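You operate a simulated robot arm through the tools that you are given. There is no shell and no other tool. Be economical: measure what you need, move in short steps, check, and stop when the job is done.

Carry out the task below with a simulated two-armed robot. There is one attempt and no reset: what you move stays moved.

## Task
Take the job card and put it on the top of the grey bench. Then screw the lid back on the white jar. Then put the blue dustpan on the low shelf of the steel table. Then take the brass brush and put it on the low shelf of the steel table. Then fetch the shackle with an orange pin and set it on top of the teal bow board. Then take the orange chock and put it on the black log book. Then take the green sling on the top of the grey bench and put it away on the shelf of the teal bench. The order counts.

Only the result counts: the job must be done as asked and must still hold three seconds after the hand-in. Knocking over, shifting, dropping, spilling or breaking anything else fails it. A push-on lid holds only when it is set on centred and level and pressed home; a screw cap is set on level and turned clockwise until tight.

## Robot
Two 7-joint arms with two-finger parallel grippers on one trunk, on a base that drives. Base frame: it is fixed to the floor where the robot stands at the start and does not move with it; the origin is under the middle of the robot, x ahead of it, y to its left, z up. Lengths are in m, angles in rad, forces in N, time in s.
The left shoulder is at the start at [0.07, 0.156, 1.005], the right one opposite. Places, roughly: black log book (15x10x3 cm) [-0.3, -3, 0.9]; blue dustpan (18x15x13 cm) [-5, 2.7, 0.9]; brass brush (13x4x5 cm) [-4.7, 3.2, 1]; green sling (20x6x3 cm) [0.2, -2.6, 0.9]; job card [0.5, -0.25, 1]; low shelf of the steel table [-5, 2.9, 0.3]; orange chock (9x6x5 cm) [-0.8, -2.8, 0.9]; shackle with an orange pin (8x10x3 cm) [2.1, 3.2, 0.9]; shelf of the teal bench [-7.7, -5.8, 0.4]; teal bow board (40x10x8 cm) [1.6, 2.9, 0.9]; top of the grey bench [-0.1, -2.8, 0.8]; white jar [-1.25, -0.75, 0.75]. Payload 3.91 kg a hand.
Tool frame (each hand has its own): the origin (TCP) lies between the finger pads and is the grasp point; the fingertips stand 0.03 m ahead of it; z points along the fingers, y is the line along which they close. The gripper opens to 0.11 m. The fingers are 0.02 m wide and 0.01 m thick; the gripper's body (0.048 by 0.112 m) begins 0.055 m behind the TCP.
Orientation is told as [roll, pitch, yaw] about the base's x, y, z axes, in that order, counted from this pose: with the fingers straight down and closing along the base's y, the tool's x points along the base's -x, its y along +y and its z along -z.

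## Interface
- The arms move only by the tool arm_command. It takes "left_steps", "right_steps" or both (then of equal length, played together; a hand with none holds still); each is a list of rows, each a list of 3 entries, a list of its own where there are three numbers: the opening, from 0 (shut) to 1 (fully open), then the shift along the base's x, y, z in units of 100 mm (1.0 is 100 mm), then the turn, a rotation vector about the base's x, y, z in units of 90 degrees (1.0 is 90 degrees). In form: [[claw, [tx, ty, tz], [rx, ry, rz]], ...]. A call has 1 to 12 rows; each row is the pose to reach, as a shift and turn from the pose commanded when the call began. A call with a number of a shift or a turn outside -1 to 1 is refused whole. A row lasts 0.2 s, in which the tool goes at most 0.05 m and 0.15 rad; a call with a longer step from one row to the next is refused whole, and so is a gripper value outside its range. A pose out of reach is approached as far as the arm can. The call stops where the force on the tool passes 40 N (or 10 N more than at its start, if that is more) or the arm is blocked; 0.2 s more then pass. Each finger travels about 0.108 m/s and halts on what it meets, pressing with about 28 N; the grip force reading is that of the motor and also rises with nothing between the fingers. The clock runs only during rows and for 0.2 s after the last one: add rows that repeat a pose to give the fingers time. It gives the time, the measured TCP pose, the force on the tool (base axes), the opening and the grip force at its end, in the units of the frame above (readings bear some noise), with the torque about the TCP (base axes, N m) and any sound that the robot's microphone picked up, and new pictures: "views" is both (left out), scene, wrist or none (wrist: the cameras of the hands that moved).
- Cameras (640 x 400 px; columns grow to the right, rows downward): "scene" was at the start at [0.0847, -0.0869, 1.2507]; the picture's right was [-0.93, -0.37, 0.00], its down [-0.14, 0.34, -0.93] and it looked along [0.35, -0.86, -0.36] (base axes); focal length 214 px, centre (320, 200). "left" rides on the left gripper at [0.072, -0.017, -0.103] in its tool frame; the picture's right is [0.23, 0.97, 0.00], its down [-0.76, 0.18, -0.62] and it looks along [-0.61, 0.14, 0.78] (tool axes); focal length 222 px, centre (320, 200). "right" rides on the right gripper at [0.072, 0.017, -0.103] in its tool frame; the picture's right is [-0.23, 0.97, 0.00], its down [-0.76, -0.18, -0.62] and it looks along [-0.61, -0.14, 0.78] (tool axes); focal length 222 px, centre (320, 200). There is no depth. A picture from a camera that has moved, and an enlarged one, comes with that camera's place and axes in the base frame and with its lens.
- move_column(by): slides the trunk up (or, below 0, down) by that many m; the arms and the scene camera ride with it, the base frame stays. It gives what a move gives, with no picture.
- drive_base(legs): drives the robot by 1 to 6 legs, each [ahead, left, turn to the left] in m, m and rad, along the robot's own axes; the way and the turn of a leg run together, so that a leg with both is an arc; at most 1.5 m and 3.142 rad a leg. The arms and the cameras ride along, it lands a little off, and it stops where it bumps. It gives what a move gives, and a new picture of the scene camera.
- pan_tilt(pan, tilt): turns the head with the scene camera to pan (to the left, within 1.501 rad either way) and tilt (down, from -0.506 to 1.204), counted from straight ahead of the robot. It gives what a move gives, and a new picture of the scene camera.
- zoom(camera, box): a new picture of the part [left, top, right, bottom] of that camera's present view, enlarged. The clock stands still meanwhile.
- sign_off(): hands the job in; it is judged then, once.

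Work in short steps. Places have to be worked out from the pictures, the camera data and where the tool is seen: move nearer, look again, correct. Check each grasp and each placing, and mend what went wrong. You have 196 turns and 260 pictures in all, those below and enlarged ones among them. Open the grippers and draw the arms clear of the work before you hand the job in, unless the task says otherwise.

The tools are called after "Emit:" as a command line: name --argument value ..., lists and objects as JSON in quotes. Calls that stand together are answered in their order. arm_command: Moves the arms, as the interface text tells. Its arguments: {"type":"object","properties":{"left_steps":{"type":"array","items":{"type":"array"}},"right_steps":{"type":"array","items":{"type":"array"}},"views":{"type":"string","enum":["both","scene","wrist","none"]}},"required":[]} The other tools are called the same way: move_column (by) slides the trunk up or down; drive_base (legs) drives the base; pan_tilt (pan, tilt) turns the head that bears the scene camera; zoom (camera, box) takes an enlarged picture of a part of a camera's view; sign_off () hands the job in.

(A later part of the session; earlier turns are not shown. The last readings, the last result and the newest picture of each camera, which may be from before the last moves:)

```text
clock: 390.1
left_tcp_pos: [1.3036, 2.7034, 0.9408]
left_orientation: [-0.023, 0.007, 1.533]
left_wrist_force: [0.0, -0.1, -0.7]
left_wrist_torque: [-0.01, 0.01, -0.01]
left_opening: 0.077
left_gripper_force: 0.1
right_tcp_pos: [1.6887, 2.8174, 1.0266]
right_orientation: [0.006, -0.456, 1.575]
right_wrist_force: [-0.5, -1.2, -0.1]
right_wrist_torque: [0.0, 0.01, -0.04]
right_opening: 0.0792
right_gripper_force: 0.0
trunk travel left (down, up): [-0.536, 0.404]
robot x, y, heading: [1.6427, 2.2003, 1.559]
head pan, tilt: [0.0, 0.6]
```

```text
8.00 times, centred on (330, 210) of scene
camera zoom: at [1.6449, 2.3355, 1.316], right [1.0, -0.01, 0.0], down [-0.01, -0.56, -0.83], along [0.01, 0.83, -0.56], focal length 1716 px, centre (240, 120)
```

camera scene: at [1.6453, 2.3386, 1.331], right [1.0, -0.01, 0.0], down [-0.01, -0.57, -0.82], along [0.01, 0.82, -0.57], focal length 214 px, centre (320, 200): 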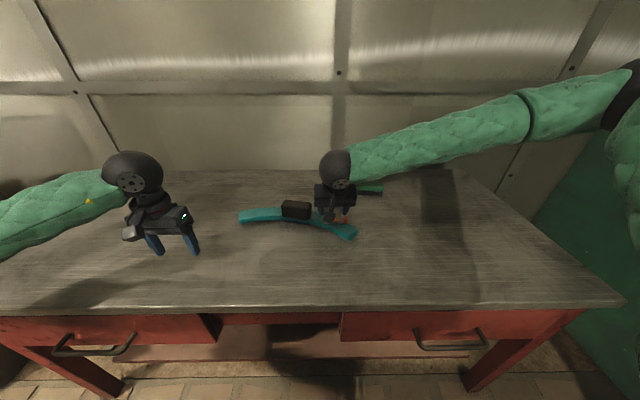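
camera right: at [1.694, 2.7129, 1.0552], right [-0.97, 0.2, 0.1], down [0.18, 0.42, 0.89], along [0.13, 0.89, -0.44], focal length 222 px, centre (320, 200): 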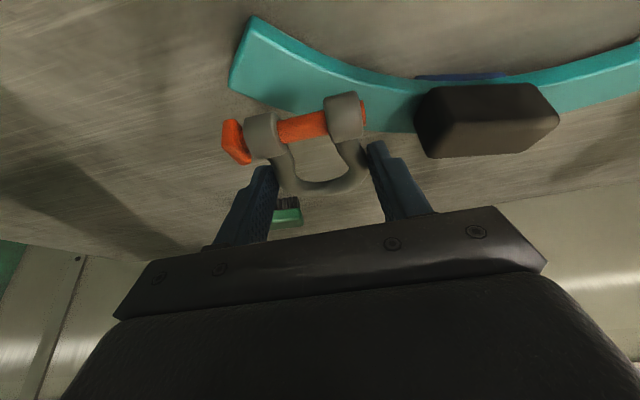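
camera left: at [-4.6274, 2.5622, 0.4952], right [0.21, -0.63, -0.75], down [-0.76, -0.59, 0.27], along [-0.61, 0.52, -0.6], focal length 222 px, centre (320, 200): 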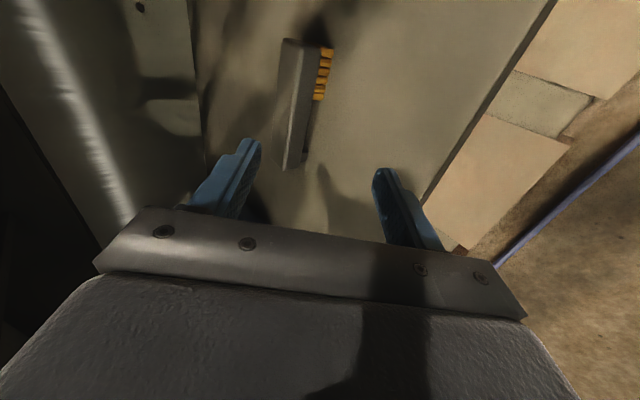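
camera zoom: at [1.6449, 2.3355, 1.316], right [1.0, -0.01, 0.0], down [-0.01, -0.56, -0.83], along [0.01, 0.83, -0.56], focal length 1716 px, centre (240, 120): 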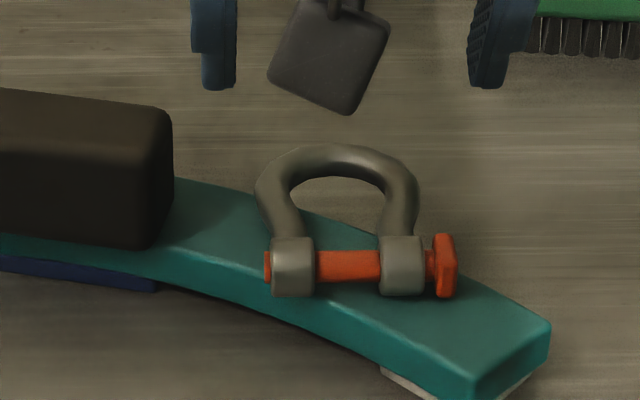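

The shackle rests on the board with both eyes. Next the chock and log book on the grey bench. I raise the trunk a bit, back away and turn left to look for a way south.

Emit:
move_column --by 0.2

Emit:
drive_base --legs '[[-0.45, 0, 0], [0, 0, 1.57]]'

Emit:
pan_tilt --pan 1.3 --tilt 0.35

```text
clock: 392.3
left_tcp_pos: [1.3025, 2.7039, 1.14]
left_orientation: [-0.023, 0.009, 1.533]
left_wrist_force: [-0.1, -0.2, 0.4]
left_wrist_torque: [0.0, 0.02, 0.02]
left_opening: 0.0771
left_gripper_force: 0.0
right_tcp_pos: [1.6894, 2.8189, 1.2274]
right_orientation: [0.006, -0.455, 1.576]
right_wrist_force: [0.3, 0.2, 0.3]
right_wrist_torque: [0.02, 0.0, -0.01]
right_opening: 0.0792
right_gripper_force: 0.0
trunk travel left (down, up): [-0.736, 0.204]
robot x, y, heading: [1.6418, 2.2004, 1.557]
head pan, tilt: [0.0, 0.6]
```

```text
clock: 398.7
left_tcp_pos: [1.1249, 1.429, 1.1398]
left_orientation: [-0.023, 0.007, 3.075]
left_wrist_force: [0.2, 0.2, 0.0]
left_wrist_torque: [-0.01, 0.02, -0.02]
left_opening: 0.077
left_gripper_force: 0.0
right_tcp_pos: [1.0204, 1.8195, 1.2259]
right_orientation: [0.004, -0.455, 3.119]
right_wrist_force: [0.8, -0.1, 0.0]
right_wrist_torque: [0.0, -0.02, 0.02]
right_opening: 0.0793
right_gripper_force: 0.1
trunk travel left (down, up): [-0.736, 0.204]
robot x, y, heading: [1.6367, 1.7563, 3.103]
head pan, tilt: [0.0, 0.6]
camera scene: at [1.4986, 1.7611, 1.5159], right [0.04, 1.0, 0.0], down [0.56, -0.02, -0.82], along [-0.82, 0.03, -0.57], focal length 214 px, centre (320, 200)
```

scene: 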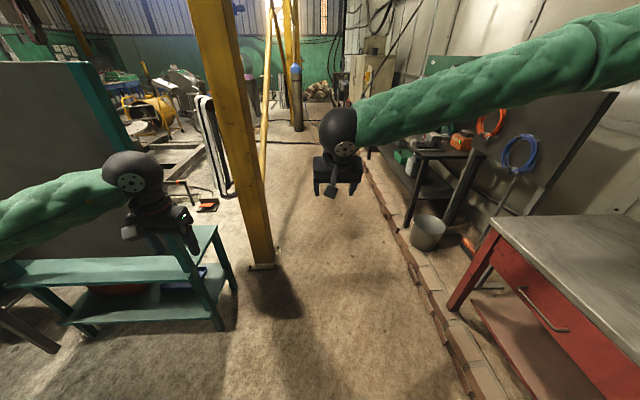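

```text
clock: 400.2
left_tcp_pos: [1.123, 1.4293, 1.1401]
left_orientation: [-0.022, 0.008, 3.078]
left_wrist_force: [-0.3, 0.4, 0.0]
left_wrist_torque: [0.0, 0.01, 0.01]
left_opening: 0.0769
left_gripper_force: 0.0
right_tcp_pos: [1.0198, 1.8179, 1.2261]
right_orientation: [0.007, -0.455, 3.119]
right_wrist_force: [0.4, -1.2, 1.1]
right_wrist_torque: [-0.03, 0.02, 0.0]
right_opening: 0.0794
right_gripper_force: 0.0
trunk travel left (down, up): [-0.736, 0.204]
robot x, y, heading: [1.6365, 1.7594, 3.106]
head pan, tilt: [1.3, 0.351]
camera scene: at [1.5585, 1.6691, 1.5387], right [-0.95, 0.3, 0.0], down [0.11, 0.33, -0.94], along [-0.29, -0.89, -0.34], focal length 214 px, centre (320, 200)
```

scene: 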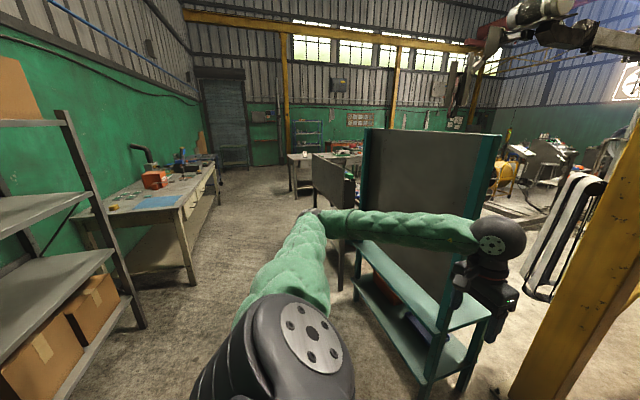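

There's a clear corridor south at x≈1.65. I raise the trunk, turn to face -y, drive down it, then strafe right to the grey bench at x≈-0.1.

Emit:
move_column --by 0.15

Emit:
pan_tilt --pan 0 --tilt 0.65

Emit:
drive_base --legs '[[0, 0, 1.607], [1.4, 0, 0], [1.4, 0, 0], [0.85, 0, 0]]'

```text
clock: 401.9
left_tcp_pos: [1.1237, 1.4288, 1.2886]
left_orientation: [-0.024, 0.008, 3.076]
left_wrist_force: [-0.1, -0.2, 0.0]
left_wrist_torque: [0.04, 0.01, 0.0]
left_opening: 0.0772
left_gripper_force: 0.1
right_tcp_pos: [1.0199, 1.8191, 1.376]
right_orientation: [0.006, -0.455, 3.118]
right_wrist_force: [-0.4, -0.6, -0.5]
right_wrist_torque: [-0.02, -0.02, -0.02]
right_opening: 0.0792
right_gripper_force: 0.1
trunk travel left (down, up): [-0.886, 0.054]
robot x, y, heading: [1.6377, 1.7551, 3.107]
head pan, tilt: [1.3, 0.351]
```

```text
clock: 403.4
left_tcp_pos: [1.1236, 1.4296, 1.2898]
left_orientation: [-0.022, 0.008, 3.077]
left_wrist_force: [-0.3, -0.4, -0.5]
left_wrist_torque: [0.02, -0.02, 0.04]
left_opening: 0.0769
left_gripper_force: 0.0
right_tcp_pos: [1.0194, 1.819, 1.3768]
right_orientation: [0.006, -0.456, 3.119]
right_wrist_force: [0.4, -0.1, -0.5]
right_wrist_torque: [0.01, 0.0, -0.01]
right_opening: 0.0792
right_gripper_force: 0.1
trunk travel left (down, up): [-0.886, 0.054]
robot x, y, heading: [1.6369, 1.7606, 3.102]
head pan, tilt: [0.0, 0.649]
camera scene: at [1.5001, 1.761, 1.6616], right [0.04, 1.0, 0.0], down [0.6, -0.02, -0.8], along [-0.8, 0.03, -0.6], focal length 214 px, centre (320, 200)
```

scene: 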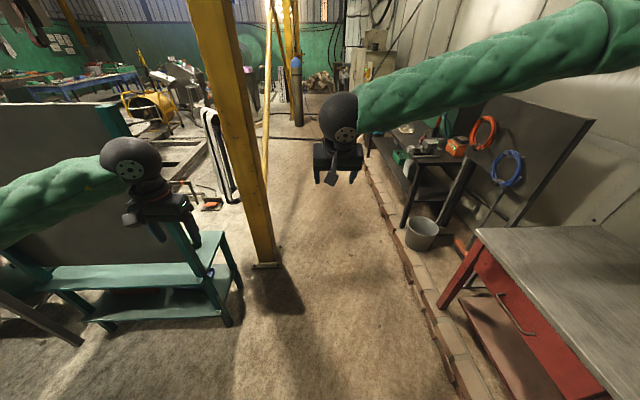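

```text
clock: 424.8
left_tcp_pos: [1.9333, -2.3492, 1.2895]
left_orientation: [-0.024, 0.007, -1.598]
left_wrist_force: [0.2, 0.7, -0.4]
left_wrist_torque: [-0.01, 0.02, 0.02]
left_opening: 0.077
left_gripper_force: 0.0
right_tcp_pos: [1.5476, -2.4709, 1.3765]
right_orientation: [0.005, -0.456, -1.557]
right_wrist_force: [0.4, 0.0, 0.6]
right_wrist_torque: [-0.02, -0.01, 0.01]
right_opening: 0.0793
right_gripper_force: 0.1
trunk travel left (down, up): [-0.886, 0.054]
robot x, y, heading: [1.5852, -1.8459, -1.573]
head pan, tilt: [0.0, 0.649]
camera scene: at [1.5856, -1.9869, 1.6617], right [-1.0, 0.0, 0.0], down [0.0, 0.6, -0.8], along [0.0, -0.8, -0.6], focal length 214 px, centre (320, 200)
```

scene: 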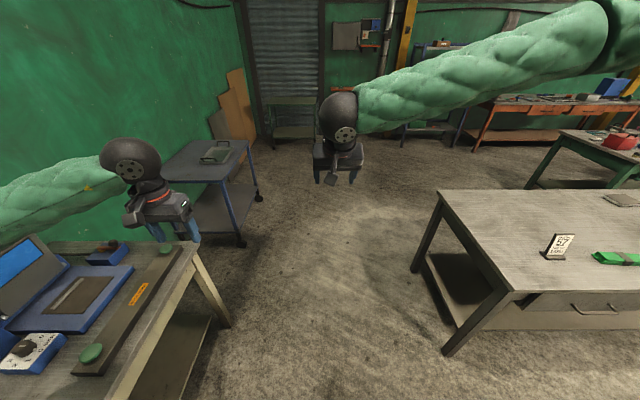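

The corridor worked. Now strafe right to x≈-0.1 in front of the bench.

Emit:
drive_base --legs '[[0, -1.4, 0], [0.12, -0.3, 0]]'

Emit:
zoom --camera "scene" --box '[280, 120, 520, 270]'

```text
clock: 433.4
left_tcp_pos: [0.2407, -2.4673, 1.2895]
left_orientation: [-0.023, 0.008, -1.606]
left_wrist_force: [0.7, -0.2, 0.3]
left_wrist_torque: [0.0, -0.02, 0.01]
left_opening: 0.077
left_gripper_force: 0.1
right_tcp_pos: [-0.1464, -2.5836, 1.3772]
right_orientation: [0.007, -0.455, -1.563]
right_wrist_force: [-0.2, 0.7, 0.2]
right_wrist_torque: [-0.01, 0.0, -0.02]
right_opening: 0.0792
right_gripper_force: 0.0
trunk travel left (down, up): [-0.886, 0.054]
robot x, y, heading: [-0.1048, -1.963, -1.581]
head pan, tilt: [0.0, 0.649]
camera scene: at [-0.1034, -2.1003, 1.6617], right [-1.0, 0.01, 0.0], down [0.0, 0.6, -0.8], along [-0.01, -0.8, -0.6], focal length 214 px, centre (320, 200)
```

scene: 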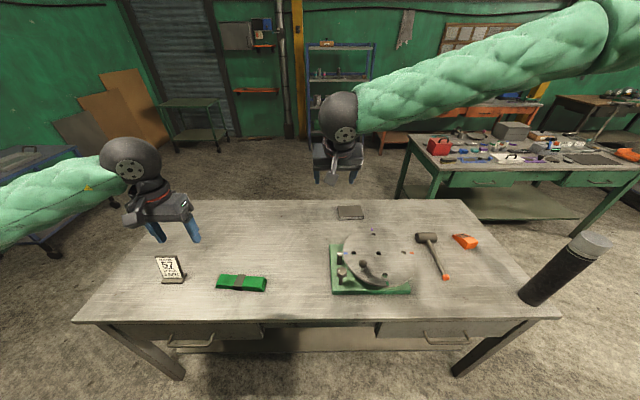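

```text
2.67 times, centred on (400, 195) of scene
camera zoom: at [-0.1034, -2.1003, 1.6617], right [-1.0, 0.01, 0.0], down [0.0, 0.6, -0.8], along [-0.01, -0.8, -0.6], focal length 572 px, centre (107, 213)
```

zoom: 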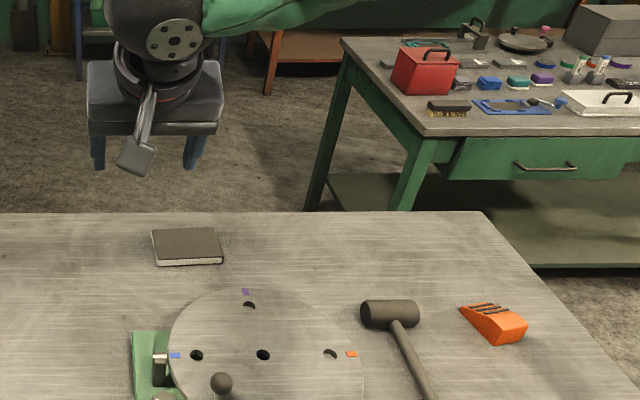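

Chock ≈[-0.82,-2.81], book ≈[-0.287,-3.04]. I drive 0.125 m closer and sweep the right hand toward the chock at height.

Emit:
drive_base --legs '[[0.12, 0, 0.01]]'

Emit:
arm_command --right_steps '[[1, [-0.4, 0, 0], [0, 0, 0]], [1, [-0.8, 0, 0], [0, 0, 0]], [1, [-1, 0, 0], [0, 0, 0]]]' --views "none"

Emit:
arm_command --right_steps '[[1, [-0.4, 0, 0], [0, 0, 0]], [1, [-0.8, 0, 0], [0, 0, 0]], [1, [-1, 0, 0], [0, 0, 0]]]' --views "none"

Emit:
arm_command --right_steps '[[1, [-0.4, 0, 0], [0, 0, 0]], [1, [-0.8, 0, 0], [0, 0, 0]], [1, [-1, 0, 0], [0, 0, 0]]]' --views "none"

Emit:
arm_command --right_steps '[[1, [-0.4, 0, 0], [0, 0, 0]], [1, [-0.8, 0, 0], [0, 0, 0]], [1, [-1, 0, 0], [0, 0, 0]]]' --views "none"

Emit:
arm_command --right_steps '[[1, [-0.4, 0, 0], [0, 0, 0]], [1, [-0.8, 0, 0], [0, 0, 0]], [1, [-1, 0, 0], [0, 0, 0]]]' --views "wrist"

```text
clock: 434.7
left_tcp_pos: [0.2455, -2.5815, 1.291]
left_orientation: [-0.024, 0.006, -1.595]
left_wrist_force: [-0.5, -0.7, 0.6]
left_wrist_torque: [0.02, -0.02, -0.02]
left_opening: 0.0771
left_gripper_force: 0.1
right_tcp_pos: [-0.1405, -2.7013, 1.377]
right_orientation: [0.005, -0.458, -1.554]
right_wrist_force: [0.2, -0.3, 0.5]
right_wrist_torque: [-0.03, -0.01, 0.0]
right_opening: 0.079
right_gripper_force: 0.1
trunk travel left (down, up): [-0.886, 0.054]
robot x, y, heading: [-0.1052, -2.0807, -1.568]
head pan, tilt: [0.0, 0.649]
camera scene: at [-0.1033, -2.2189, 1.6618], right [-1.0, 0.0, 0.0], down [0.0, 0.6, -0.8], along [0.0, -0.8, -0.6], focal length 214 px, centre (320, 200)
```

scene: 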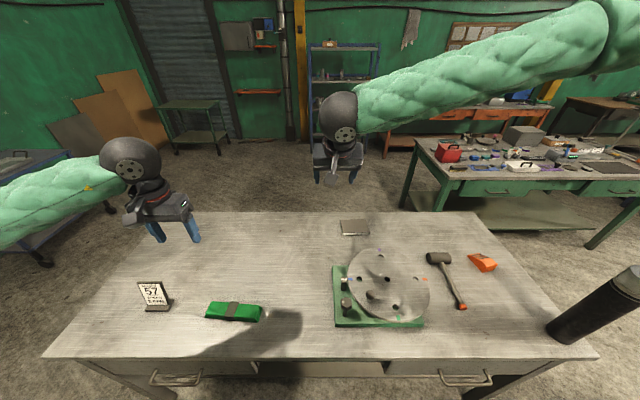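

```text
clock: 435.5
left_tcp_pos: [0.245, -2.5851, 1.2893]
left_orientation: [-0.022, 0.01, -1.595]
left_wrist_force: [0.2, -0.7, -0.3]
left_wrist_torque: [0.01, 0.0, -0.04]
left_opening: 0.077
left_gripper_force: 0.1
right_tcp_pos: [-0.2413, -2.7047, 1.3759]
right_orientation: [0.008, -0.454, -1.552]
right_wrist_force: [0.5, 0.4, -0.2]
right_wrist_torque: [0.02, -0.02, 0.03]
right_opening: 0.1099
right_gripper_force: 0.1
trunk travel left (down, up): [-0.886, 0.054]
robot x, y, heading: [-0.1025, -2.0834, -1.572]
head pan, tilt: [0.0, 0.649]
```

```text
clock: 436.3
left_tcp_pos: [0.2455, -2.5828, 1.289]
left_orientation: [-0.023, 0.007, -1.596]
left_wrist_force: [-0.3, 0.9, -0.2]
left_wrist_torque: [-0.03, -0.03, 0.03]
left_opening: 0.0769
left_gripper_force: 0.0
right_tcp_pos: [-0.3407, -2.702, 1.3764]
right_orientation: [0.007, -0.457, -1.553]
right_wrist_force: [-0.7, -0.3, -0.8]
right_wrist_torque: [-0.02, 0.01, 0.0]
right_opening: 0.1099
right_gripper_force: 0.0
trunk travel left (down, up): [-0.886, 0.054]
robot x, y, heading: [-0.1062, -2.0811, -1.568]
head pan, tilt: [0.0, 0.649]
```

```text
clock: 437.1
left_tcp_pos: [0.2461, -2.582, 1.2894]
left_orientation: [-0.023, 0.01, -1.595]
left_wrist_force: [0.5, -0.3, 0.4]
left_wrist_torque: [-0.03, 0.02, 0.03]
left_opening: 0.077
left_gripper_force: 0.1
right_tcp_pos: [-0.4387, -2.7035, 1.3769]
right_orientation: [0.004, -0.456, -1.553]
right_wrist_force: [0.6, -0.5, -0.1]
right_wrist_torque: [0.03, 0.01, 0.01]
right_opening: 0.1101
right_gripper_force: 0.0
trunk travel left (down, up): [-0.886, 0.054]
robot x, y, heading: [-0.1058, -2.0825, -1.57]
head pan, tilt: [0.0, 0.649]
```

```text
clock: 437.9
left_tcp_pos: [0.2463, -2.5814, 1.2889]
left_orientation: [-0.025, 0.009, -1.595]
left_wrist_force: [0.4, 0.8, -0.6]
left_wrist_torque: [-0.01, -0.03, 0.01]
left_opening: 0.0769
left_gripper_force: 0.1
right_tcp_pos: [-0.5404, -2.7038, 1.3761]
right_orientation: [0.004, -0.456, -1.552]
right_wrist_force: [0.7, 0.0, 0.4]
right_wrist_torque: [-0.01, -0.02, 0.04]
right_opening: 0.1102
right_gripper_force: 0.1
trunk travel left (down, up): [-0.886, 0.054]
robot x, y, heading: [-0.105, -2.0799, -1.57]
head pan, tilt: [0.0, 0.649]
```

```text
clock: 438.7
left_tcp_pos: [0.2454, -2.5811, 1.2893]
left_orientation: [-0.024, 0.011, -1.596]
left_wrist_force: [-0.1, 0.4, 0.3]
left_wrist_torque: [0.01, 0.01, 0.01]
left_opening: 0.0769
left_gripper_force: 0.0
right_tcp_pos: [-0.6398, -2.7049, 1.3775]
right_orientation: [0.006, -0.453, -1.552]
right_wrist_force: [0.8, -0.8, 0.0]
right_wrist_torque: [0.04, -0.02, -0.04]
right_opening: 0.11
right_gripper_force: 0.1
trunk travel left (down, up): [-0.886, 0.054]
robot x, y, heading: [-0.1034, -2.0867, -1.571]
head pan, tilt: [0.0, 0.649]
camera right: at [-0.6249, -2.5928, 1.438], right [0.98, -0.18, 0.1], down [-0.17, -0.41, 0.89], along [-0.12, -0.89, -0.44], focal length 222 px, centre (320, 200)
```

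right: 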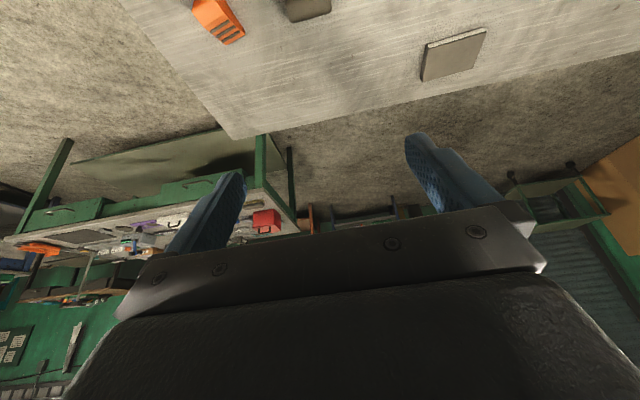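

The chock's long axis is near y, tall end toward me; centre ≈[-0.835,-2.815]. I move the hand there and lower the trunk 0.3 m.

Emit:
arm_command --right_steps '[[1, [-0.4, -0.1, 0], [0, 0, 0]], [1, [-0.8, -0.2, 0], [0, 0, 0]], [1, [-1, -0.3, 0], [0, 0, 0]]]' --views "none"

Emit:
arm_command --right_steps '[[1, [-0.4, -0.1, 0], [0, 0, 0]], [1, [-0.8, -0.2, 0], [0, 0, 0]], [1, [-0.9, -0.3, 0], [0, 0, 0]]]' --views "none"

Emit:
move_column --by -0.36

Emit:
zoom --camera "right" --box '[160, 0, 480, 200]'

```text
clock: 439.5
left_tcp_pos: [0.2437, -2.5824, 1.289]
left_orientation: [-0.021, 0.008, -1.597]
left_wrist_force: [0.6, 0.1, -0.4]
left_wrist_torque: [0.02, 0.03, -0.01]
left_opening: 0.077
left_gripper_force: 0.1
right_tcp_pos: [-0.7414, -2.7341, 1.3764]
right_orientation: [0.005, -0.454, -1.553]
right_wrist_force: [0.6, 0.2, 0.5]
right_wrist_torque: [0.0, -0.01, 0.02]
right_opening: 0.1099
right_gripper_force: 0.1
trunk travel left (down, up): [-0.886, 0.054]
robot x, y, heading: [-0.1068, -2.0824, -1.571]
head pan, tilt: [0.0, 0.649]
```

```text
clock: 440.3
left_tcp_pos: [0.2449, -2.5827, 1.2881]
left_orientation: [-0.02, 0.009, -1.596]
left_wrist_force: [-0.8, -0.2, 0.6]
left_wrist_torque: [-0.01, 0.01, -0.01]
left_opening: 0.077
left_gripper_force: 0.1
right_tcp_pos: [-0.8302, -2.7651, 1.3759]
right_orientation: [0.004, -0.455, -1.553]
right_wrist_force: [0.1, -0.2, 0.1]
right_wrist_torque: [0.01, -0.01, 0.03]
right_opening: 0.11
right_gripper_force: 0.0
trunk travel left (down, up): [-0.886, 0.054]
robot x, y, heading: [-0.1071, -2.0823, -1.571]
head pan, tilt: [0.0, 0.649]
```

```text
clock: 443.8
left_tcp_pos: [0.2438, -2.582, 0.9292]
left_orientation: [-0.021, 0.008, -1.595]
left_wrist_force: [0.7, 0.2, -0.3]
left_wrist_torque: [-0.03, -0.07, 0.0]
left_opening: 0.077
left_gripper_force: 0.0
right_tcp_pos: [-0.8297, -2.7639, 1.017]
right_orientation: [0.007, -0.457, -1.554]
right_wrist_force: [-0.1, 0.3, -0.8]
right_wrist_torque: [0.03, 0.01, 0.03]
right_opening: 0.11
right_gripper_force: 0.0
trunk travel left (down, up): [-0.526, 0.414]
robot x, y, heading: [-0.1026, -2.0812, -1.571]
head pan, tilt: [0.0, 0.649]
```

```text
2.00 times, centred on (320, 100) of right
camera zoom: at [-0.8145, -2.6525, 1.0776], right [0.98, -0.18, 0.11], down [-0.17, -0.41, 0.89], along [-0.12, -0.89, -0.44], focal length 444 px, centre (320, 400)
```

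zoom: 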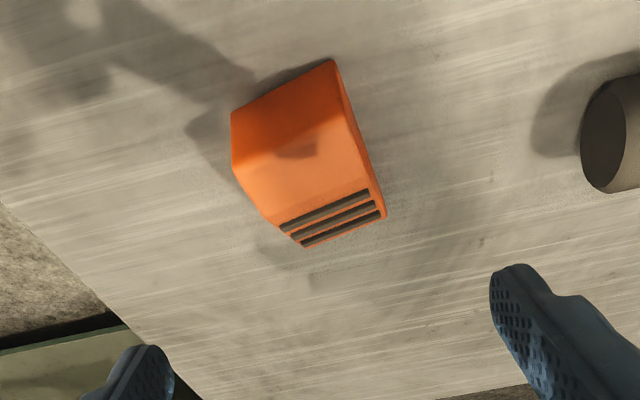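

Chock axis is within ~9° of y; grip at [-0.825,-2.785]. I yaw the hand slightly, descend and close.

Emit:
arm_command --right_steps '[[1, [0.02, -0.1, -0.3], [0, 0, 0.05]], [1, [0.04, -0.2, -0.7], [0, 0, 0.095]], [1, [0.04, -0.2, -1], [0, 0, 0.095]]]' --views "none"

Emit:
arm_command --right_steps '[[1, [0, 0, -0.15], [0, 0, 0]], [1, [0, 0, -0.31], [0, 0, 0]]]' --views "wrist"

```text
clock: 444.6
left_tcp_pos: [0.2447, -2.5829, 0.9294]
left_orientation: [-0.021, 0.008, -1.596]
left_wrist_force: [-0.8, -0.4, -0.6]
left_wrist_torque: [-0.02, -0.01, 0.01]
left_opening: 0.0769
left_gripper_force: 0.0
right_tcp_pos: [-0.8258, -2.7847, 0.9163]
right_orientation: [0.004, -0.454, -1.402]
right_wrist_force: [-0.2, -0.3, -0.3]
right_wrist_torque: [-0.02, 0.05, 0.03]
right_opening: 0.11
right_gripper_force: 0.0
trunk travel left (down, up): [-0.526, 0.414]
robot x, y, heading: [-0.1062, -2.0842, -1.573]
head pan, tilt: [0.0, 0.649]
```

```text
clock: 445.2
left_tcp_pos: [0.2446, -2.5814, 0.9283]
left_orientation: [-0.021, 0.009, -1.594]
left_wrist_force: [-0.4, -0.3, 0.5]
left_wrist_torque: [0.01, 0.01, -0.01]
left_opening: 0.0772
left_gripper_force: 0.1
right_tcp_pos: [-0.8272, -2.7844, 0.8861]
right_orientation: [0.007, -0.457, -1.405]
right_wrist_force: [-0.4, 1.1, 0.3]
right_wrist_torque: [0.02, 0.0, 0.0]
right_opening: 0.11
right_gripper_force: 0.1
trunk travel left (down, up): [-0.526, 0.414]
robot x, y, heading: [-0.1023, -2.0829, -1.569]
head pan, tilt: [0.0, 0.649]
camera right: at [-0.828, -2.6722, 0.9469], right [0.99, -0.04, 0.11], down [-0.11, -0.43, 0.89], along [0.01, -0.9, -0.44], focal length 222 px, centre (320, 200)
```

right: 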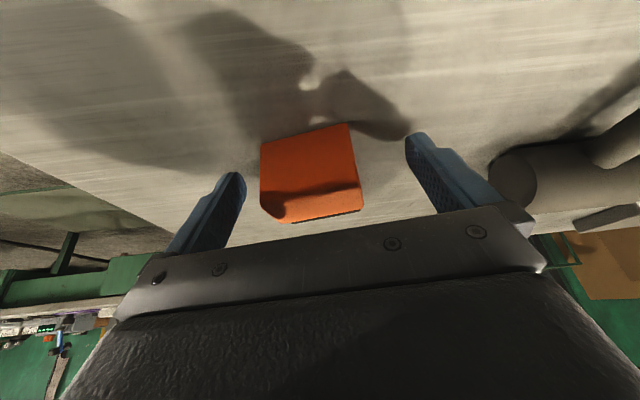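

The chock is between the fingers. Close and lift.

Emit:
arm_command --right_steps '[[0.7, [0, 0, 0], [0, 0, 0]], [0.4, [0, 0, 0], [0, 0, 0]], [0.1, [0, 0, 0], [0, 0, 0]], [0, [0, 0, 0], [0, 0, 0]], [0, [0, 0, 0], [0, 0, 0]], [0, [0, 0, 0.3], [0, 0, 0]], [0, [0, 0, 0.6], [0, 0, 0]], [0, [0, 0, 1], [0, 0, 0]]]' --views "wrist"

```text
clock: 447.0
left_tcp_pos: [0.244, -2.5821, 0.9297]
left_orientation: [-0.022, 0.009, -1.594]
left_wrist_force: [-0.1, 0.1, 0.5]
left_wrist_torque: [-0.01, 0.02, 0.03]
left_opening: 0.0771
left_gripper_force: 0.1
right_tcp_pos: [-0.8256, -2.7831, 0.9854]
right_orientation: [0.005, -0.455, -1.406]
right_wrist_force: [-0.3, 0.1, -1.4]
right_wrist_torque: [0.09, 0.04, 0.01]
right_opening: 0.0559
right_gripper_force: 27.7
trunk travel left (down, up): [-0.526, 0.414]
robot x, y, heading: [-0.1043, -2.0832, -1.574]
head pan, tilt: [0.0, 0.649]
camera right: at [-0.8268, -2.6713, 1.0462], right [0.99, -0.04, 0.11], down [-0.11, -0.43, 0.89], along [0.01, -0.9, -0.44], focal length 222 px, centre (320, 200)
```

right: 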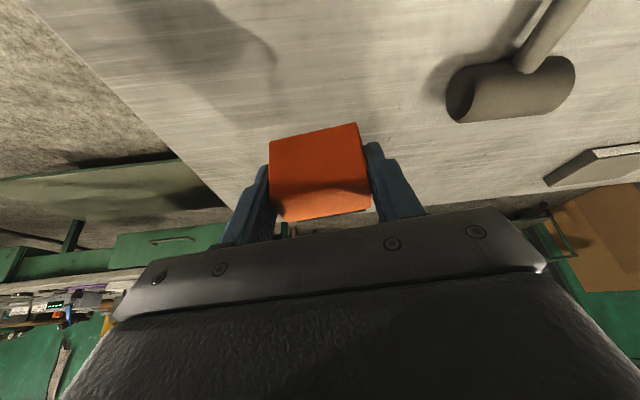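

Held (56 mm). I raise it and carry it over to the log book at ≈[-0.283,-3.03].

Emit:
arm_command --right_steps '[[0, [0.1, -0.2, 0.3], [0, 0, 0]], [0, [0.4, -0.5, 0.5], [0, 0, 0]], [0, [0.7, -0.8, 0.7], [0, 0, 0]], [0, [1, -1, 0.8], [0, 0, 0]]]' --views "none"

Emit:
arm_command --right_steps '[[0, [0.3, -0.3, 0], [0, 0, 0]], [0, [0.6, -0.6, 0], [0, 0, 0]], [0, [1, -0.8, 0], [0, 0, 0]], [0, [1, -1, 0], [0, 0, 0]]]' --views "none"

Emit:
arm_command --right_steps '[[0, [0.4, 0, 0], [0, 0, 0]], [0, [0.8, 0, 0], [0, 0, 0]], [0, [1, 0, 0], [0, 0, 0]]]' --views "none"

Emit:
arm_command --right_steps '[[0, [0.4, 0, 0], [0, 0, 0]], [0, [0.8, 0, 0], [0, 0, 0]], [0, [1, 0, 0], [0, 0, 0]]]' --views "none"

Emit:
arm_command --right_steps '[[0, [0.4, -0.1, 0], [0, 0, 0]], [0, [0.8, -0.28, 0], [0, 0, 0]], [0, [1, -0.28, 0], [0, 0, 0]]]' --views "none"

Emit:
arm_command --right_steps '[[0, [0.3, 0, -0.2], [0, 0, 0]], [0, [0.43, 0, -0.5], [0, 0, 0]], [0, [0.43, 0, -0.7], [0, 0, 0]]]' --views "both"

```text
clock: 448.0
left_tcp_pos: [0.2433, -2.5842, 0.9287]
left_orientation: [-0.022, 0.009, -1.598]
left_wrist_force: [0.9, 0.1, -0.5]
left_wrist_torque: [0.04, -0.03, 0.01]
left_opening: 0.077
left_gripper_force: 0.1
right_tcp_pos: [-0.7261, -2.8831, 1.0665]
right_orientation: [0.003, -0.455, -1.406]
right_wrist_force: [0.4, 0.2, -1.7]
right_wrist_torque: [0.05, 0.0, -0.01]
right_opening: 0.0555
right_gripper_force: 28.3
trunk travel left (down, up): [-0.526, 0.414]
robot x, y, heading: [-0.1065, -2.0823, -1.574]
head pan, tilt: [0.0, 0.649]
```

```text
clock: 449.0
left_tcp_pos: [0.2439, -2.5823, 0.9294]
left_orientation: [-0.021, 0.009, -1.595]
left_wrist_force: [-0.8, 0.4, -0.3]
left_wrist_torque: [-0.01, -0.04, -0.01]
left_opening: 0.0772
left_gripper_force: 0.0
right_tcp_pos: [-0.6255, -2.984, 1.0649]
right_orientation: [0.006, -0.455, -1.407]
right_wrist_force: [0.4, 1.1, -2.4]
right_wrist_torque: [0.01, -0.02, -0.02]
right_opening: 0.0558
right_gripper_force: 27.6
trunk travel left (down, up): [-0.526, 0.414]
robot x, y, heading: [-0.1021, -2.0818, -1.572]
head pan, tilt: [0.0, 0.649]
```

```text
clock: 450.0
left_tcp_pos: [0.2443, -2.5793, 0.9282]
left_orientation: [-0.031, 0.002, -1.607]
left_wrist_force: [-0.1, -0.4, -0.8]
left_wrist_torque: [0.04, 0.01, -0.02]
left_opening: 0.0773
left_gripper_force: 0.1
right_tcp_pos: [-0.5421, -2.9666, 1.0892]
right_orientation: [-0.014, -0.476, -1.424]
right_wrist_force: [0.3, -0.5, -2.3]
right_wrist_torque: [0.03, -0.02, -0.01]
right_opening: 0.0556
right_gripper_force: 27.9
trunk travel left (down, up): [-0.526, 0.414]
robot x, y, heading: [-0.1055, -2.0814, -1.574]
head pan, tilt: [0.0, 0.649]
stopped in row 3 (right hand): the arm was blocked; the commanded pose is now the measured one
```

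```text
clock: 451.0
left_tcp_pos: [0.1941, -2.5941, 0.9292]
left_orientation: [-0.033, 0.001, -1.67]
left_wrist_force: [0.1, -0.6, 0.1]
left_wrist_torque: [0.01, 0.01, 0.01]
left_opening: 0.077
left_gripper_force: 0.0
right_tcp_pos: [-0.5207, -2.9364, 1.1123]
right_orientation: [-0.028, -0.498, -1.489]
right_wrist_force: [-0.5, -1.1, -2.0]
right_wrist_torque: [0.03, -0.03, -0.03]
right_opening: 0.0556
right_gripper_force: 28.0
trunk travel left (down, up): [-0.526, 0.414]
robot x, y, heading: [-0.1307, -2.0755, -1.642]
head pan, tilt: [0.0, 0.649]
stopped in row 3 (right hand): the arm was blocked; the commanded pose is now the measured one
```

```text
clock: 452.0
left_tcp_pos: [0.1195, -2.6138, 0.9296]
left_orientation: [-0.029, 0.0, -1.747]
left_wrist_force: [0.1, 0.2, -0.4]
left_wrist_torque: [0.05, 0.03, 0.01]
left_opening: 0.0769
left_gripper_force: 0.1
right_tcp_pos: [-0.5294, -2.9338, 1.116]
right_orientation: [-0.028, -0.506, -1.573]
right_wrist_force: [0.7, 0.3, -1.6]
right_wrist_torque: [0.06, 0.0, 0.01]
right_opening: 0.0559
right_gripper_force: 28.4
trunk travel left (down, up): [-0.526, 0.414]
robot x, y, heading: [-0.1569, -2.0687, -1.724]
head pan, tilt: [0.0, 0.649]
stopped in row 3 (right hand): the arm was blocked; the commanded pose is now the measured one
```

```text
clock: 453.0
left_tcp_pos: [0.1085, -2.6155, 0.9333]
left_orientation: [-0.031, -0.005, -1.761]
left_wrist_force: [0.0, -0.4, 0.2]
left_wrist_torque: [0.03, 0.01, 0.0]
left_opening: 0.0771
left_gripper_force: 0.2
right_tcp_pos: [-0.5154, -2.926, 1.1347]
right_orientation: [-0.058, -0.605, -1.589]
right_wrist_force: [0.4, -0.2, -1.7]
right_wrist_torque: [0.08, 0.02, 0.01]
right_opening: 0.0558
right_gripper_force: 27.6
trunk travel left (down, up): [-0.526, 0.414]
robot x, y, heading: [-0.163, -2.0706, -1.735]
head pan, tilt: [0.0, 0.649]
stopped in row 3 (right hand): the arm was blocked; the commanded pose is now the measured one
camera scene: at [-0.171, -2.1965, 1.305], right [-0.99, 0.16, 0.01], down [0.09, 0.59, -0.8], along [-0.14, -0.79, -0.6], focal length 214 px, centre (320, 200)
camera right: at [-0.4893, -2.8083, 1.1776], right [0.97, -0.24, 0.08], down [-0.15, -0.26, 0.95], along [-0.2, -0.94, -0.29], focal length 222 px, centre (320, 200)
```

scene: 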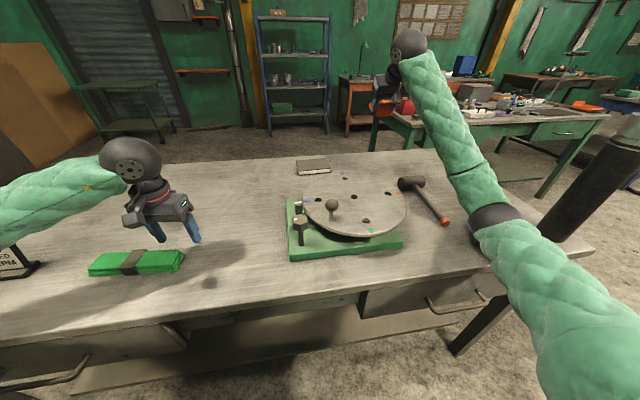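
right: 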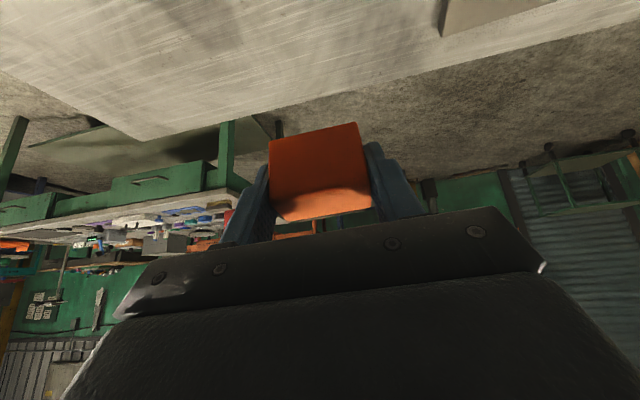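

The right elbow dropped low and met something; the robot twisted. I raise the trunk 0.3 m to free the arm and restore the heading.

Emit:
move_column --by 0.3

Emit:
drive_base --legs '[[0, 0.05, 0.16]]'

```text
clock: 456.0
left_tcp_pos: [0.1007, -2.6239, 1.23]
left_orientation: [-0.023, 0.009, -1.758]
left_wrist_force: [-1.5, 0.2, -0.2]
left_wrist_torque: [0.0, 0.02, 0.0]
left_opening: 0.0769
left_gripper_force: 0.0
right_tcp_pos: [-0.5201, -2.9394, 1.4066]
right_orientation: [-0.037, -0.581, -1.59]
right_wrist_force: [0.2, -0.5, -1.5]
right_wrist_torque: [0.06, -0.04, -0.04]
right_opening: 0.0557
right_gripper_force: 27.8
trunk travel left (down, up): [-0.826, 0.114]
robot x, y, heading: [-0.1656, -2.074, -1.733]
head pan, tilt: [0.0, 0.649]
```

```text
clock: 457.0
left_tcp_pos: [0.2356, -2.5782, 1.2282]
left_orientation: [-0.023, 0.009, -1.596]
left_wrist_force: [0.9, -0.7, -0.7]
left_wrist_torque: [0.01, 0.03, 0.02]
left_opening: 0.0771
left_gripper_force: 0.1
right_tcp_pos: [-0.3251, -2.9908, 1.4056]
right_orientation: [-0.039, -0.579, -1.429]
right_wrist_force: [0.1, 0.0, -2.0]
right_wrist_torque: [0.07, 0.03, -0.05]
right_opening: 0.0556
right_gripper_force: 28.0
trunk travel left (down, up): [-0.826, 0.114]
robot x, y, heading: [-0.1119, -2.0796, -1.567]
head pan, tilt: [0.0, 0.649]
camera scene: at [-0.1118, -2.2158, 1.6015], right [-1.0, 0.0, 0.0], down [0.0, 0.61, -0.8], along [0.0, -0.8, -0.61], focal length 214 px, centre (320, 200)
```

scene: 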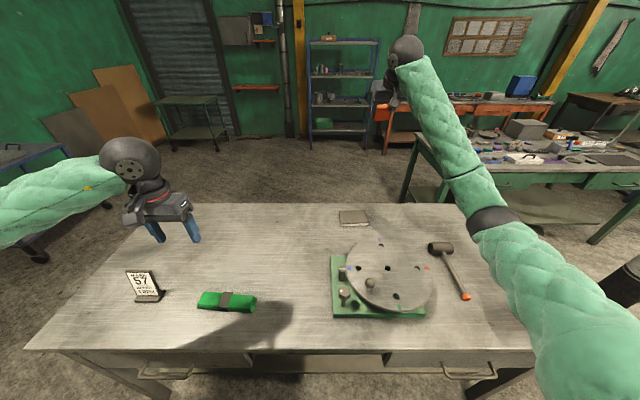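

Recovered with the chock still held. I restore the hand's tilt to that of the grasp, centre over the book, and lower with the arm (trunk kept high so the elbow stays clear).

Emit:
arm_command --right_steps '[[0, [0.2, -0.1, -0.2], [0.04, -0.014, 0]], [0, [0.42, -0.21, -0.5], [0.079, -0.028, 0]], [0, [0.42, -0.21, -0.9], [0.079, -0.028, 0]], [0, [0.42, -0.21, -1], [0.079, -0.028, 0]]]' --views "none"

Emit:
arm_command --right_steps '[[0, [0, 0, -0.4], [0, 0, 0]], [0, [0, 0, -0.8], [0, 0, 0]], [0, [0, 0, -1], [0, 0, 0]]]' --views "none"

Emit:
arm_command --right_steps '[[0, [0, 0, -0.4], [0, 0, 0]], [0, [0, 0, -0.8], [0, 0, 0]], [0, [0, 0, -1], [0, 0, 0]]]' --views "both"

```text
clock: 458.0
left_tcp_pos: [0.2346, -2.578, 1.2285]
left_orientation: [-0.021, 0.009, -1.595]
left_wrist_force: [0.1, 0.4, 0.5]
left_wrist_torque: [0.0, 0.0, 0.01]
left_opening: 0.0772
left_gripper_force: 0.2
right_tcp_pos: [-0.2832, -3.0113, 1.3048]
right_orientation: [0.029, -0.461, -1.463]
right_wrist_force: [-0.3, -0.1, -2.3]
right_wrist_torque: [0.06, -0.01, 0.0]
right_opening: 0.0558
right_gripper_force: 28.2
trunk travel left (down, up): [-0.826, 0.114]
robot x, y, heading: [-0.1143, -2.0757, -1.568]
head pan, tilt: [0.0, 0.649]
```

```text
clock: 458.8
left_tcp_pos: [0.2359, -2.5775, 1.2304]
left_orientation: [-0.024, 0.008, -1.595]
left_wrist_force: [0.4, 0.5, 0.1]
left_wrist_torque: [-0.04, 0.03, 0.03]
left_opening: 0.0771
left_gripper_force: 0.0
right_tcp_pos: [-0.2828, -3.0088, 1.2064]
right_orientation: [0.031, -0.463, -1.463]
right_wrist_force: [0.7, 0.1, -1.9]
right_wrist_torque: [0.05, 0.02, -0.04]
right_opening: 0.0557
right_gripper_force: 28.2
trunk travel left (down, up): [-0.826, 0.114]
robot x, y, heading: [-0.1136, -2.0782, -1.57]
head pan, tilt: [0.0, 0.649]
```

```text
clock: 459.6
left_tcp_pos: [0.2345, -2.5774, 1.2298]
left_orientation: [-0.02, 0.01, -1.596]
left_wrist_force: [0.0, 0.0, -0.5]
left_wrist_torque: [-0.03, -0.03, 0.01]
left_opening: 0.0772
left_gripper_force: 0.1
right_tcp_pos: [-0.2815, -3.01, 1.1065]
right_orientation: [0.03, -0.463, -1.462]
right_wrist_force: [0.1, 1.4, -1.0]
right_wrist_torque: [0.04, 0.01, -0.02]
right_opening: 0.0555
right_gripper_force: 28.1
trunk travel left (down, up): [-0.826, 0.114]
robot x, y, heading: [-0.113, -2.078, -1.567]
head pan, tilt: [0.0, 0.649]
camera scene: at [-0.1132, -2.215, 1.6016], right [-1.0, 0.0, 0.0], down [0.0, 0.61, -0.8], along [0.0, -0.8, -0.61], focal length 214 px, centre (320, 200)
camera right: at [-0.2792, -2.8979, 1.167], right [0.99, -0.08, 0.13], down [-0.15, -0.42, 0.89], along [-0.02, -0.9, -0.43], focal length 222 px, centre (320, 200)
```

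scene: 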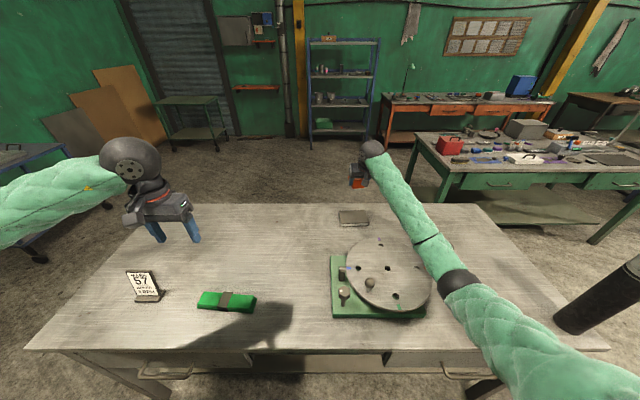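
right: 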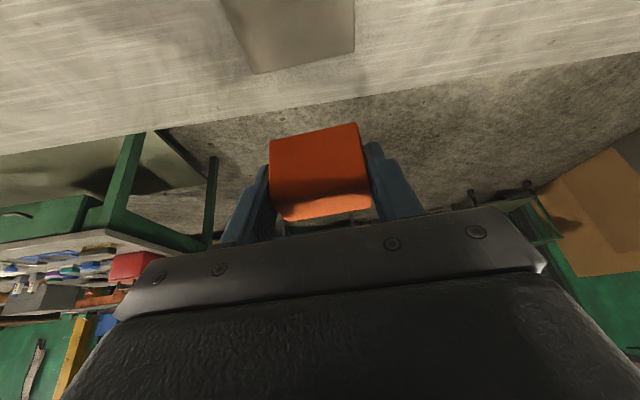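

Alignment with the book is good (book centre ≈[-0.279,-3.034]). I lower to just above it.

Emit:
arm_command --right_steps '[[0, [0, 0, -0.4], [0, 0.005, 0]], [0, [0, 0, -0.8], [0, 0.01, 0]], [0, [0, 0, -1], [0, 0.01, 0]]]' --views "none"

Emit:
arm_command --right_steps '[[0, [0, 0, -0.3], [0, 0, 0]], [0, [0, 0, -0.7], [0, 0, 0]]]' --views "none"

Emit:
zoom --camera "scene" --box '[310, 170, 406, 240]'

```text
clock: 460.4
left_tcp_pos: [0.235, -2.577, 1.229]
left_orientation: [-0.021, 0.009, -1.596]
left_wrist_force: [-0.2, 0.5, -0.4]
left_wrist_torque: [-0.01, 0.04, 0.0]
left_opening: 0.0772
left_gripper_force: 0.0
right_tcp_pos: [-0.2829, -3.0093, 1.0048]
right_orientation: [0.011, -0.461, -1.454]
right_wrist_force: [0.4, -0.8, -1.2]
right_wrist_torque: [0.03, 0.02, -0.02]
right_opening: 0.0559
right_gripper_force: 28.4
trunk travel left (down, up): [-0.826, 0.114]
robot x, y, heading: [-0.1113, -2.0764, -1.569]
head pan, tilt: [0.0, 0.649]
```

```text
clock: 461.0
left_tcp_pos: [0.2353, -2.5755, 1.2347]
left_orientation: [-0.022, 0.004, -1.596]
left_wrist_force: [-0.4, -0.4, 0.6]
left_wrist_torque: [0.02, 0.0, 0.04]
left_opening: 0.0771
left_gripper_force: 0.0
right_tcp_pos: [-0.2864, -3.0141, 0.9516]
right_orientation: [0.005, -0.475, -1.455]
right_wrist_force: [-0.2, 1.0, -1.1]
right_wrist_torque: [0.07, 0.0, 0.01]
right_opening: 0.0558
right_gripper_force: 27.8
trunk travel left (down, up): [-0.826, 0.114]
robot x, y, heading: [-0.1156, -2.0791, -1.575]
head pan, tilt: [0.0, 0.649]
```

```text
5.71 times, centred on (358, 205) of scene
camera zoom: at [-0.1124, -2.2125, 1.6057], right [-1.0, 0.0, 0.0], down [0.0, 0.6, -0.8], along [0.0, -0.8, -0.6], focal length 1226 px, centre (103, 171)
```

zoom: 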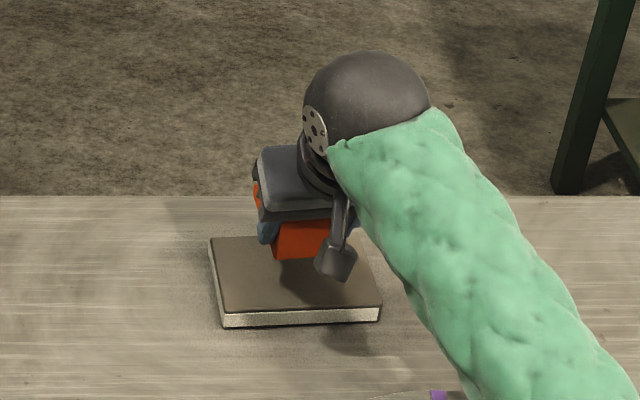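

The hand didn't come down fully: the forearm seems to touch the turntable's knob. I raise the trunk 0.11 m to lift the forearm, then lower only the hand.

Emit:
move_column --by 0.11

Emit:
arm_command --right_steps '[[0, [0, 0, -0.3], [0, 0, 0]], [0, [0.02, 0, -0.6], [0, 0, 0]], [0, [0.04, 0, -0.9], [0.01, 0, 0]], [0, [0.04, 0, -0.9], [0.012, 0, 0]]]' --views "scene"

```text
clock: 462.4
left_tcp_pos: [0.2356, -2.5788, 1.3396]
left_orientation: [-0.021, 0.007, -1.595]
left_wrist_force: [0.2, 0.2, 0.6]
left_wrist_torque: [-0.03, -0.03, 0.05]
left_opening: 0.0772
left_gripper_force: 0.0
right_tcp_pos: [-0.2816, -3.0111, 1.0447]
right_orientation: [0.011, -0.46, -1.454]
right_wrist_force: [0.1, 0.7, -1.5]
right_wrist_torque: [0.04, -0.01, 0.04]
right_opening: 0.0558
right_gripper_force: 27.7
trunk travel left (down, up): [-0.936, 0.004]
robot x, y, heading: [-0.1139, -2.0765, -1.571]
head pan, tilt: [0.0, 0.649]
```

```text
clock: 463.4
left_tcp_pos: [0.2349, -2.5764, 1.3397]
left_orientation: [-0.022, 0.008, -1.595]
left_wrist_force: [-0.6, -0.6, -0.3]
left_wrist_torque: [-0.02, -0.02, 0.0]
left_opening: 0.0769
left_gripper_force: 0.0
right_tcp_pos: [-0.2775, -3.0094, 0.9565]
right_orientation: [0.014, -0.443, -1.456]
right_wrist_force: [-1.4, -1.0, -2.0]
right_wrist_torque: [0.07, 0.0, -0.02]
right_opening: 0.0556
right_gripper_force: 27.8
trunk travel left (down, up): [-0.936, 0.004]
robot x, y, heading: [-0.1122, -2.0708, -1.568]
head pan, tilt: [0.0, 0.649]
camera scene: at [-0.1132, -2.2147, 1.7116], right [-1.0, 0.0, 0.0], down [0.0, 0.6, -0.8], along [0.0, -0.8, -0.6], focal length 214 px, centre (320, 200)
```

scene: 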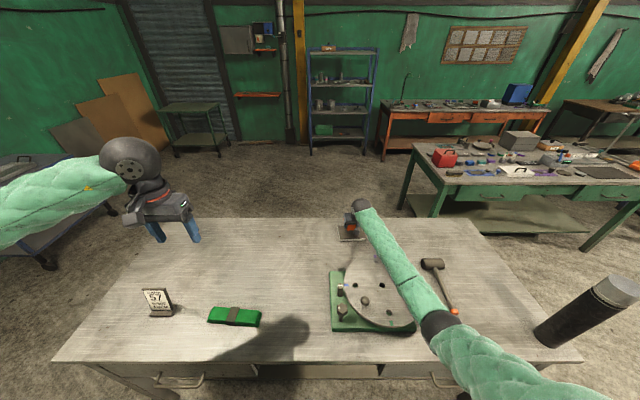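

No deviation now. I lower in small steps, watching force and pose.

Emit:
arm_command --right_steps '[[0, [0, 0, -0.15], [0, 0, 0]], [0, [0, 0, -0.27], [0, 0, 0]]]' --views "none"

Emit:
arm_command --right_steps '[[0, [0, 0, -0.06], [0, 0, 0]]]' --views "none"

```text
clock: 464.0
left_tcp_pos: [0.2342, -2.5763, 1.3389]
left_orientation: [-0.021, 0.009, -1.595]
left_wrist_force: [0.1, 0.3, -0.2]
left_wrist_torque: [0.05, 0.0, 0.02]
left_opening: 0.0768
left_gripper_force: 0.1
right_tcp_pos: [-0.2778, -3.0092, 0.9296]
right_orientation: [0.013, -0.442, -1.456]
right_wrist_force: [0.2, -0.6, -1.7]
right_wrist_torque: [0.06, 0.0, -0.01]
right_opening: 0.0553
right_gripper_force: 28.0
trunk travel left (down, up): [-0.936, 0.004]
robot x, y, heading: [-0.1106, -2.0762, -1.569]
head pan, tilt: [0.0, 0.649]
```

```text
clock: 464.4
left_tcp_pos: [0.2363, -2.5777, 1.3384]
left_orientation: [-0.02, 0.009, -1.596]
left_wrist_force: [-0.4, 0.1, -0.1]
left_wrist_torque: [-0.01, 0.03, -0.01]
left_opening: 0.077
left_gripper_force: 0.0
right_tcp_pos: [-0.2787, -3.0087, 0.9223]
right_orientation: [0.016, -0.441, -1.454]
right_wrist_force: [0.2, 0.3, -2.5]
right_wrist_torque: [0.05, 0.01, 0.0]
right_opening: 0.0557
right_gripper_force: 27.9
trunk travel left (down, up): [-0.936, 0.004]
robot x, y, heading: [-0.1127, -2.0789, -1.563]
head pan, tilt: [0.0, 0.649]
```

Emit:
arm_command --right_steps '[[0, [0, 0, -0.05], [0, 0, 0]]]' --views "none"

Emit:
zoom --camera "scene" --box '[320, 190, 400, 250]'

```text
clock: 464.8
left_tcp_pos: [0.2361, -2.5772, 1.3383]
left_orientation: [-0.022, 0.008, -1.596]
left_wrist_force: [0.5, -0.8, 0.8]
left_wrist_torque: [0.01, 0.01, -0.01]
left_opening: 0.0771
left_gripper_force: 0.1
right_tcp_pos: [-0.2785, -3.0101, 0.9187]
right_orientation: [0.014, -0.441, -1.456]
right_wrist_force: [-0.6, -0.8, -1.5]
right_wrist_torque: [0.07, -0.03, 0.03]
right_opening: 0.0557
right_gripper_force: 28.0
trunk travel left (down, up): [-0.936, 0.004]
robot x, y, heading: [-0.1141, -2.0736, -1.567]
head pan, tilt: [0.0, 0.649]
```

```text
6.67 times, centred on (360, 220) of scene
camera zoom: at [-0.1129, -2.2152, 1.7116], right [-1.0, 0.0, 0.0], down [0.0, 0.61, -0.8], along [0.0, -0.8, -0.61], focal length 1430 px, centre (53, 67)
```

zoom: 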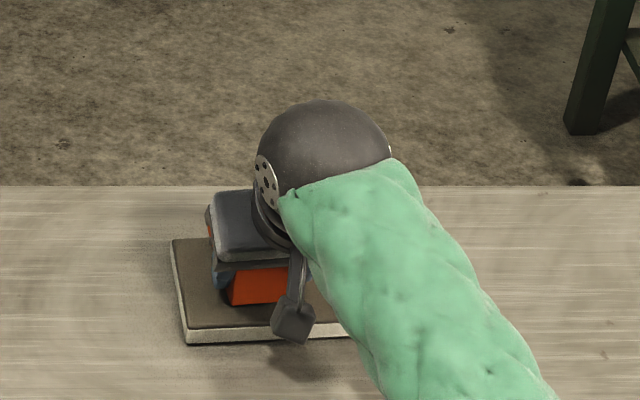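

Emit:
arm_command --right_steps '[[0, [0, 0, -0.04], [0, 0, 0]]]' --views "none"

Emit:
arm_command --right_steps '[[0, [0, 0, -0.03], [0, 0, 0]]]' --views "none"

```text
clock: 465.2
left_tcp_pos: [0.2351, -2.5769, 1.3389]
left_orientation: [-0.022, 0.008, -1.596]
left_wrist_force: [-0.6, -0.4, -0.1]
left_wrist_torque: [-0.01, -0.02, 0.02]
left_opening: 0.077
left_gripper_force: 0.0
right_tcp_pos: [-0.2787, -3.0093, 0.9144]
right_orientation: [0.014, -0.442, -1.456]
right_wrist_force: [-0.3, 0.2, -2.0]
right_wrist_torque: [0.06, -0.01, 0.0]
right_opening: 0.0557
right_gripper_force: 28.4
trunk travel left (down, up): [-0.936, 0.004]
robot x, y, heading: [-0.1151, -2.0777, -1.569]
head pan, tilt: [0.0, 0.649]
```

```text
clock: 465.6
left_tcp_pos: [0.2361, -2.5771, 1.3389]
left_orientation: [-0.021, 0.007, -1.597]
left_wrist_force: [0.6, 0.0, -0.6]
left_wrist_torque: [0.0, -0.03, 0.02]
left_opening: 0.0771
left_gripper_force: 0.0
right_tcp_pos: [-0.2781, -3.0103, 0.9119]
right_orientation: [0.015, -0.444, -1.456]
right_wrist_force: [-0.2, 0.7, 2.1]
right_wrist_torque: [-0.25, 0.07, -0.05]
right_opening: 0.056
right_gripper_force: 28.7
trunk travel left (down, up): [-0.936, 0.004]
robot x, y, heading: [-0.1118, -2.0727, -1.568]
head pan, tilt: [0.0, 0.649]
```

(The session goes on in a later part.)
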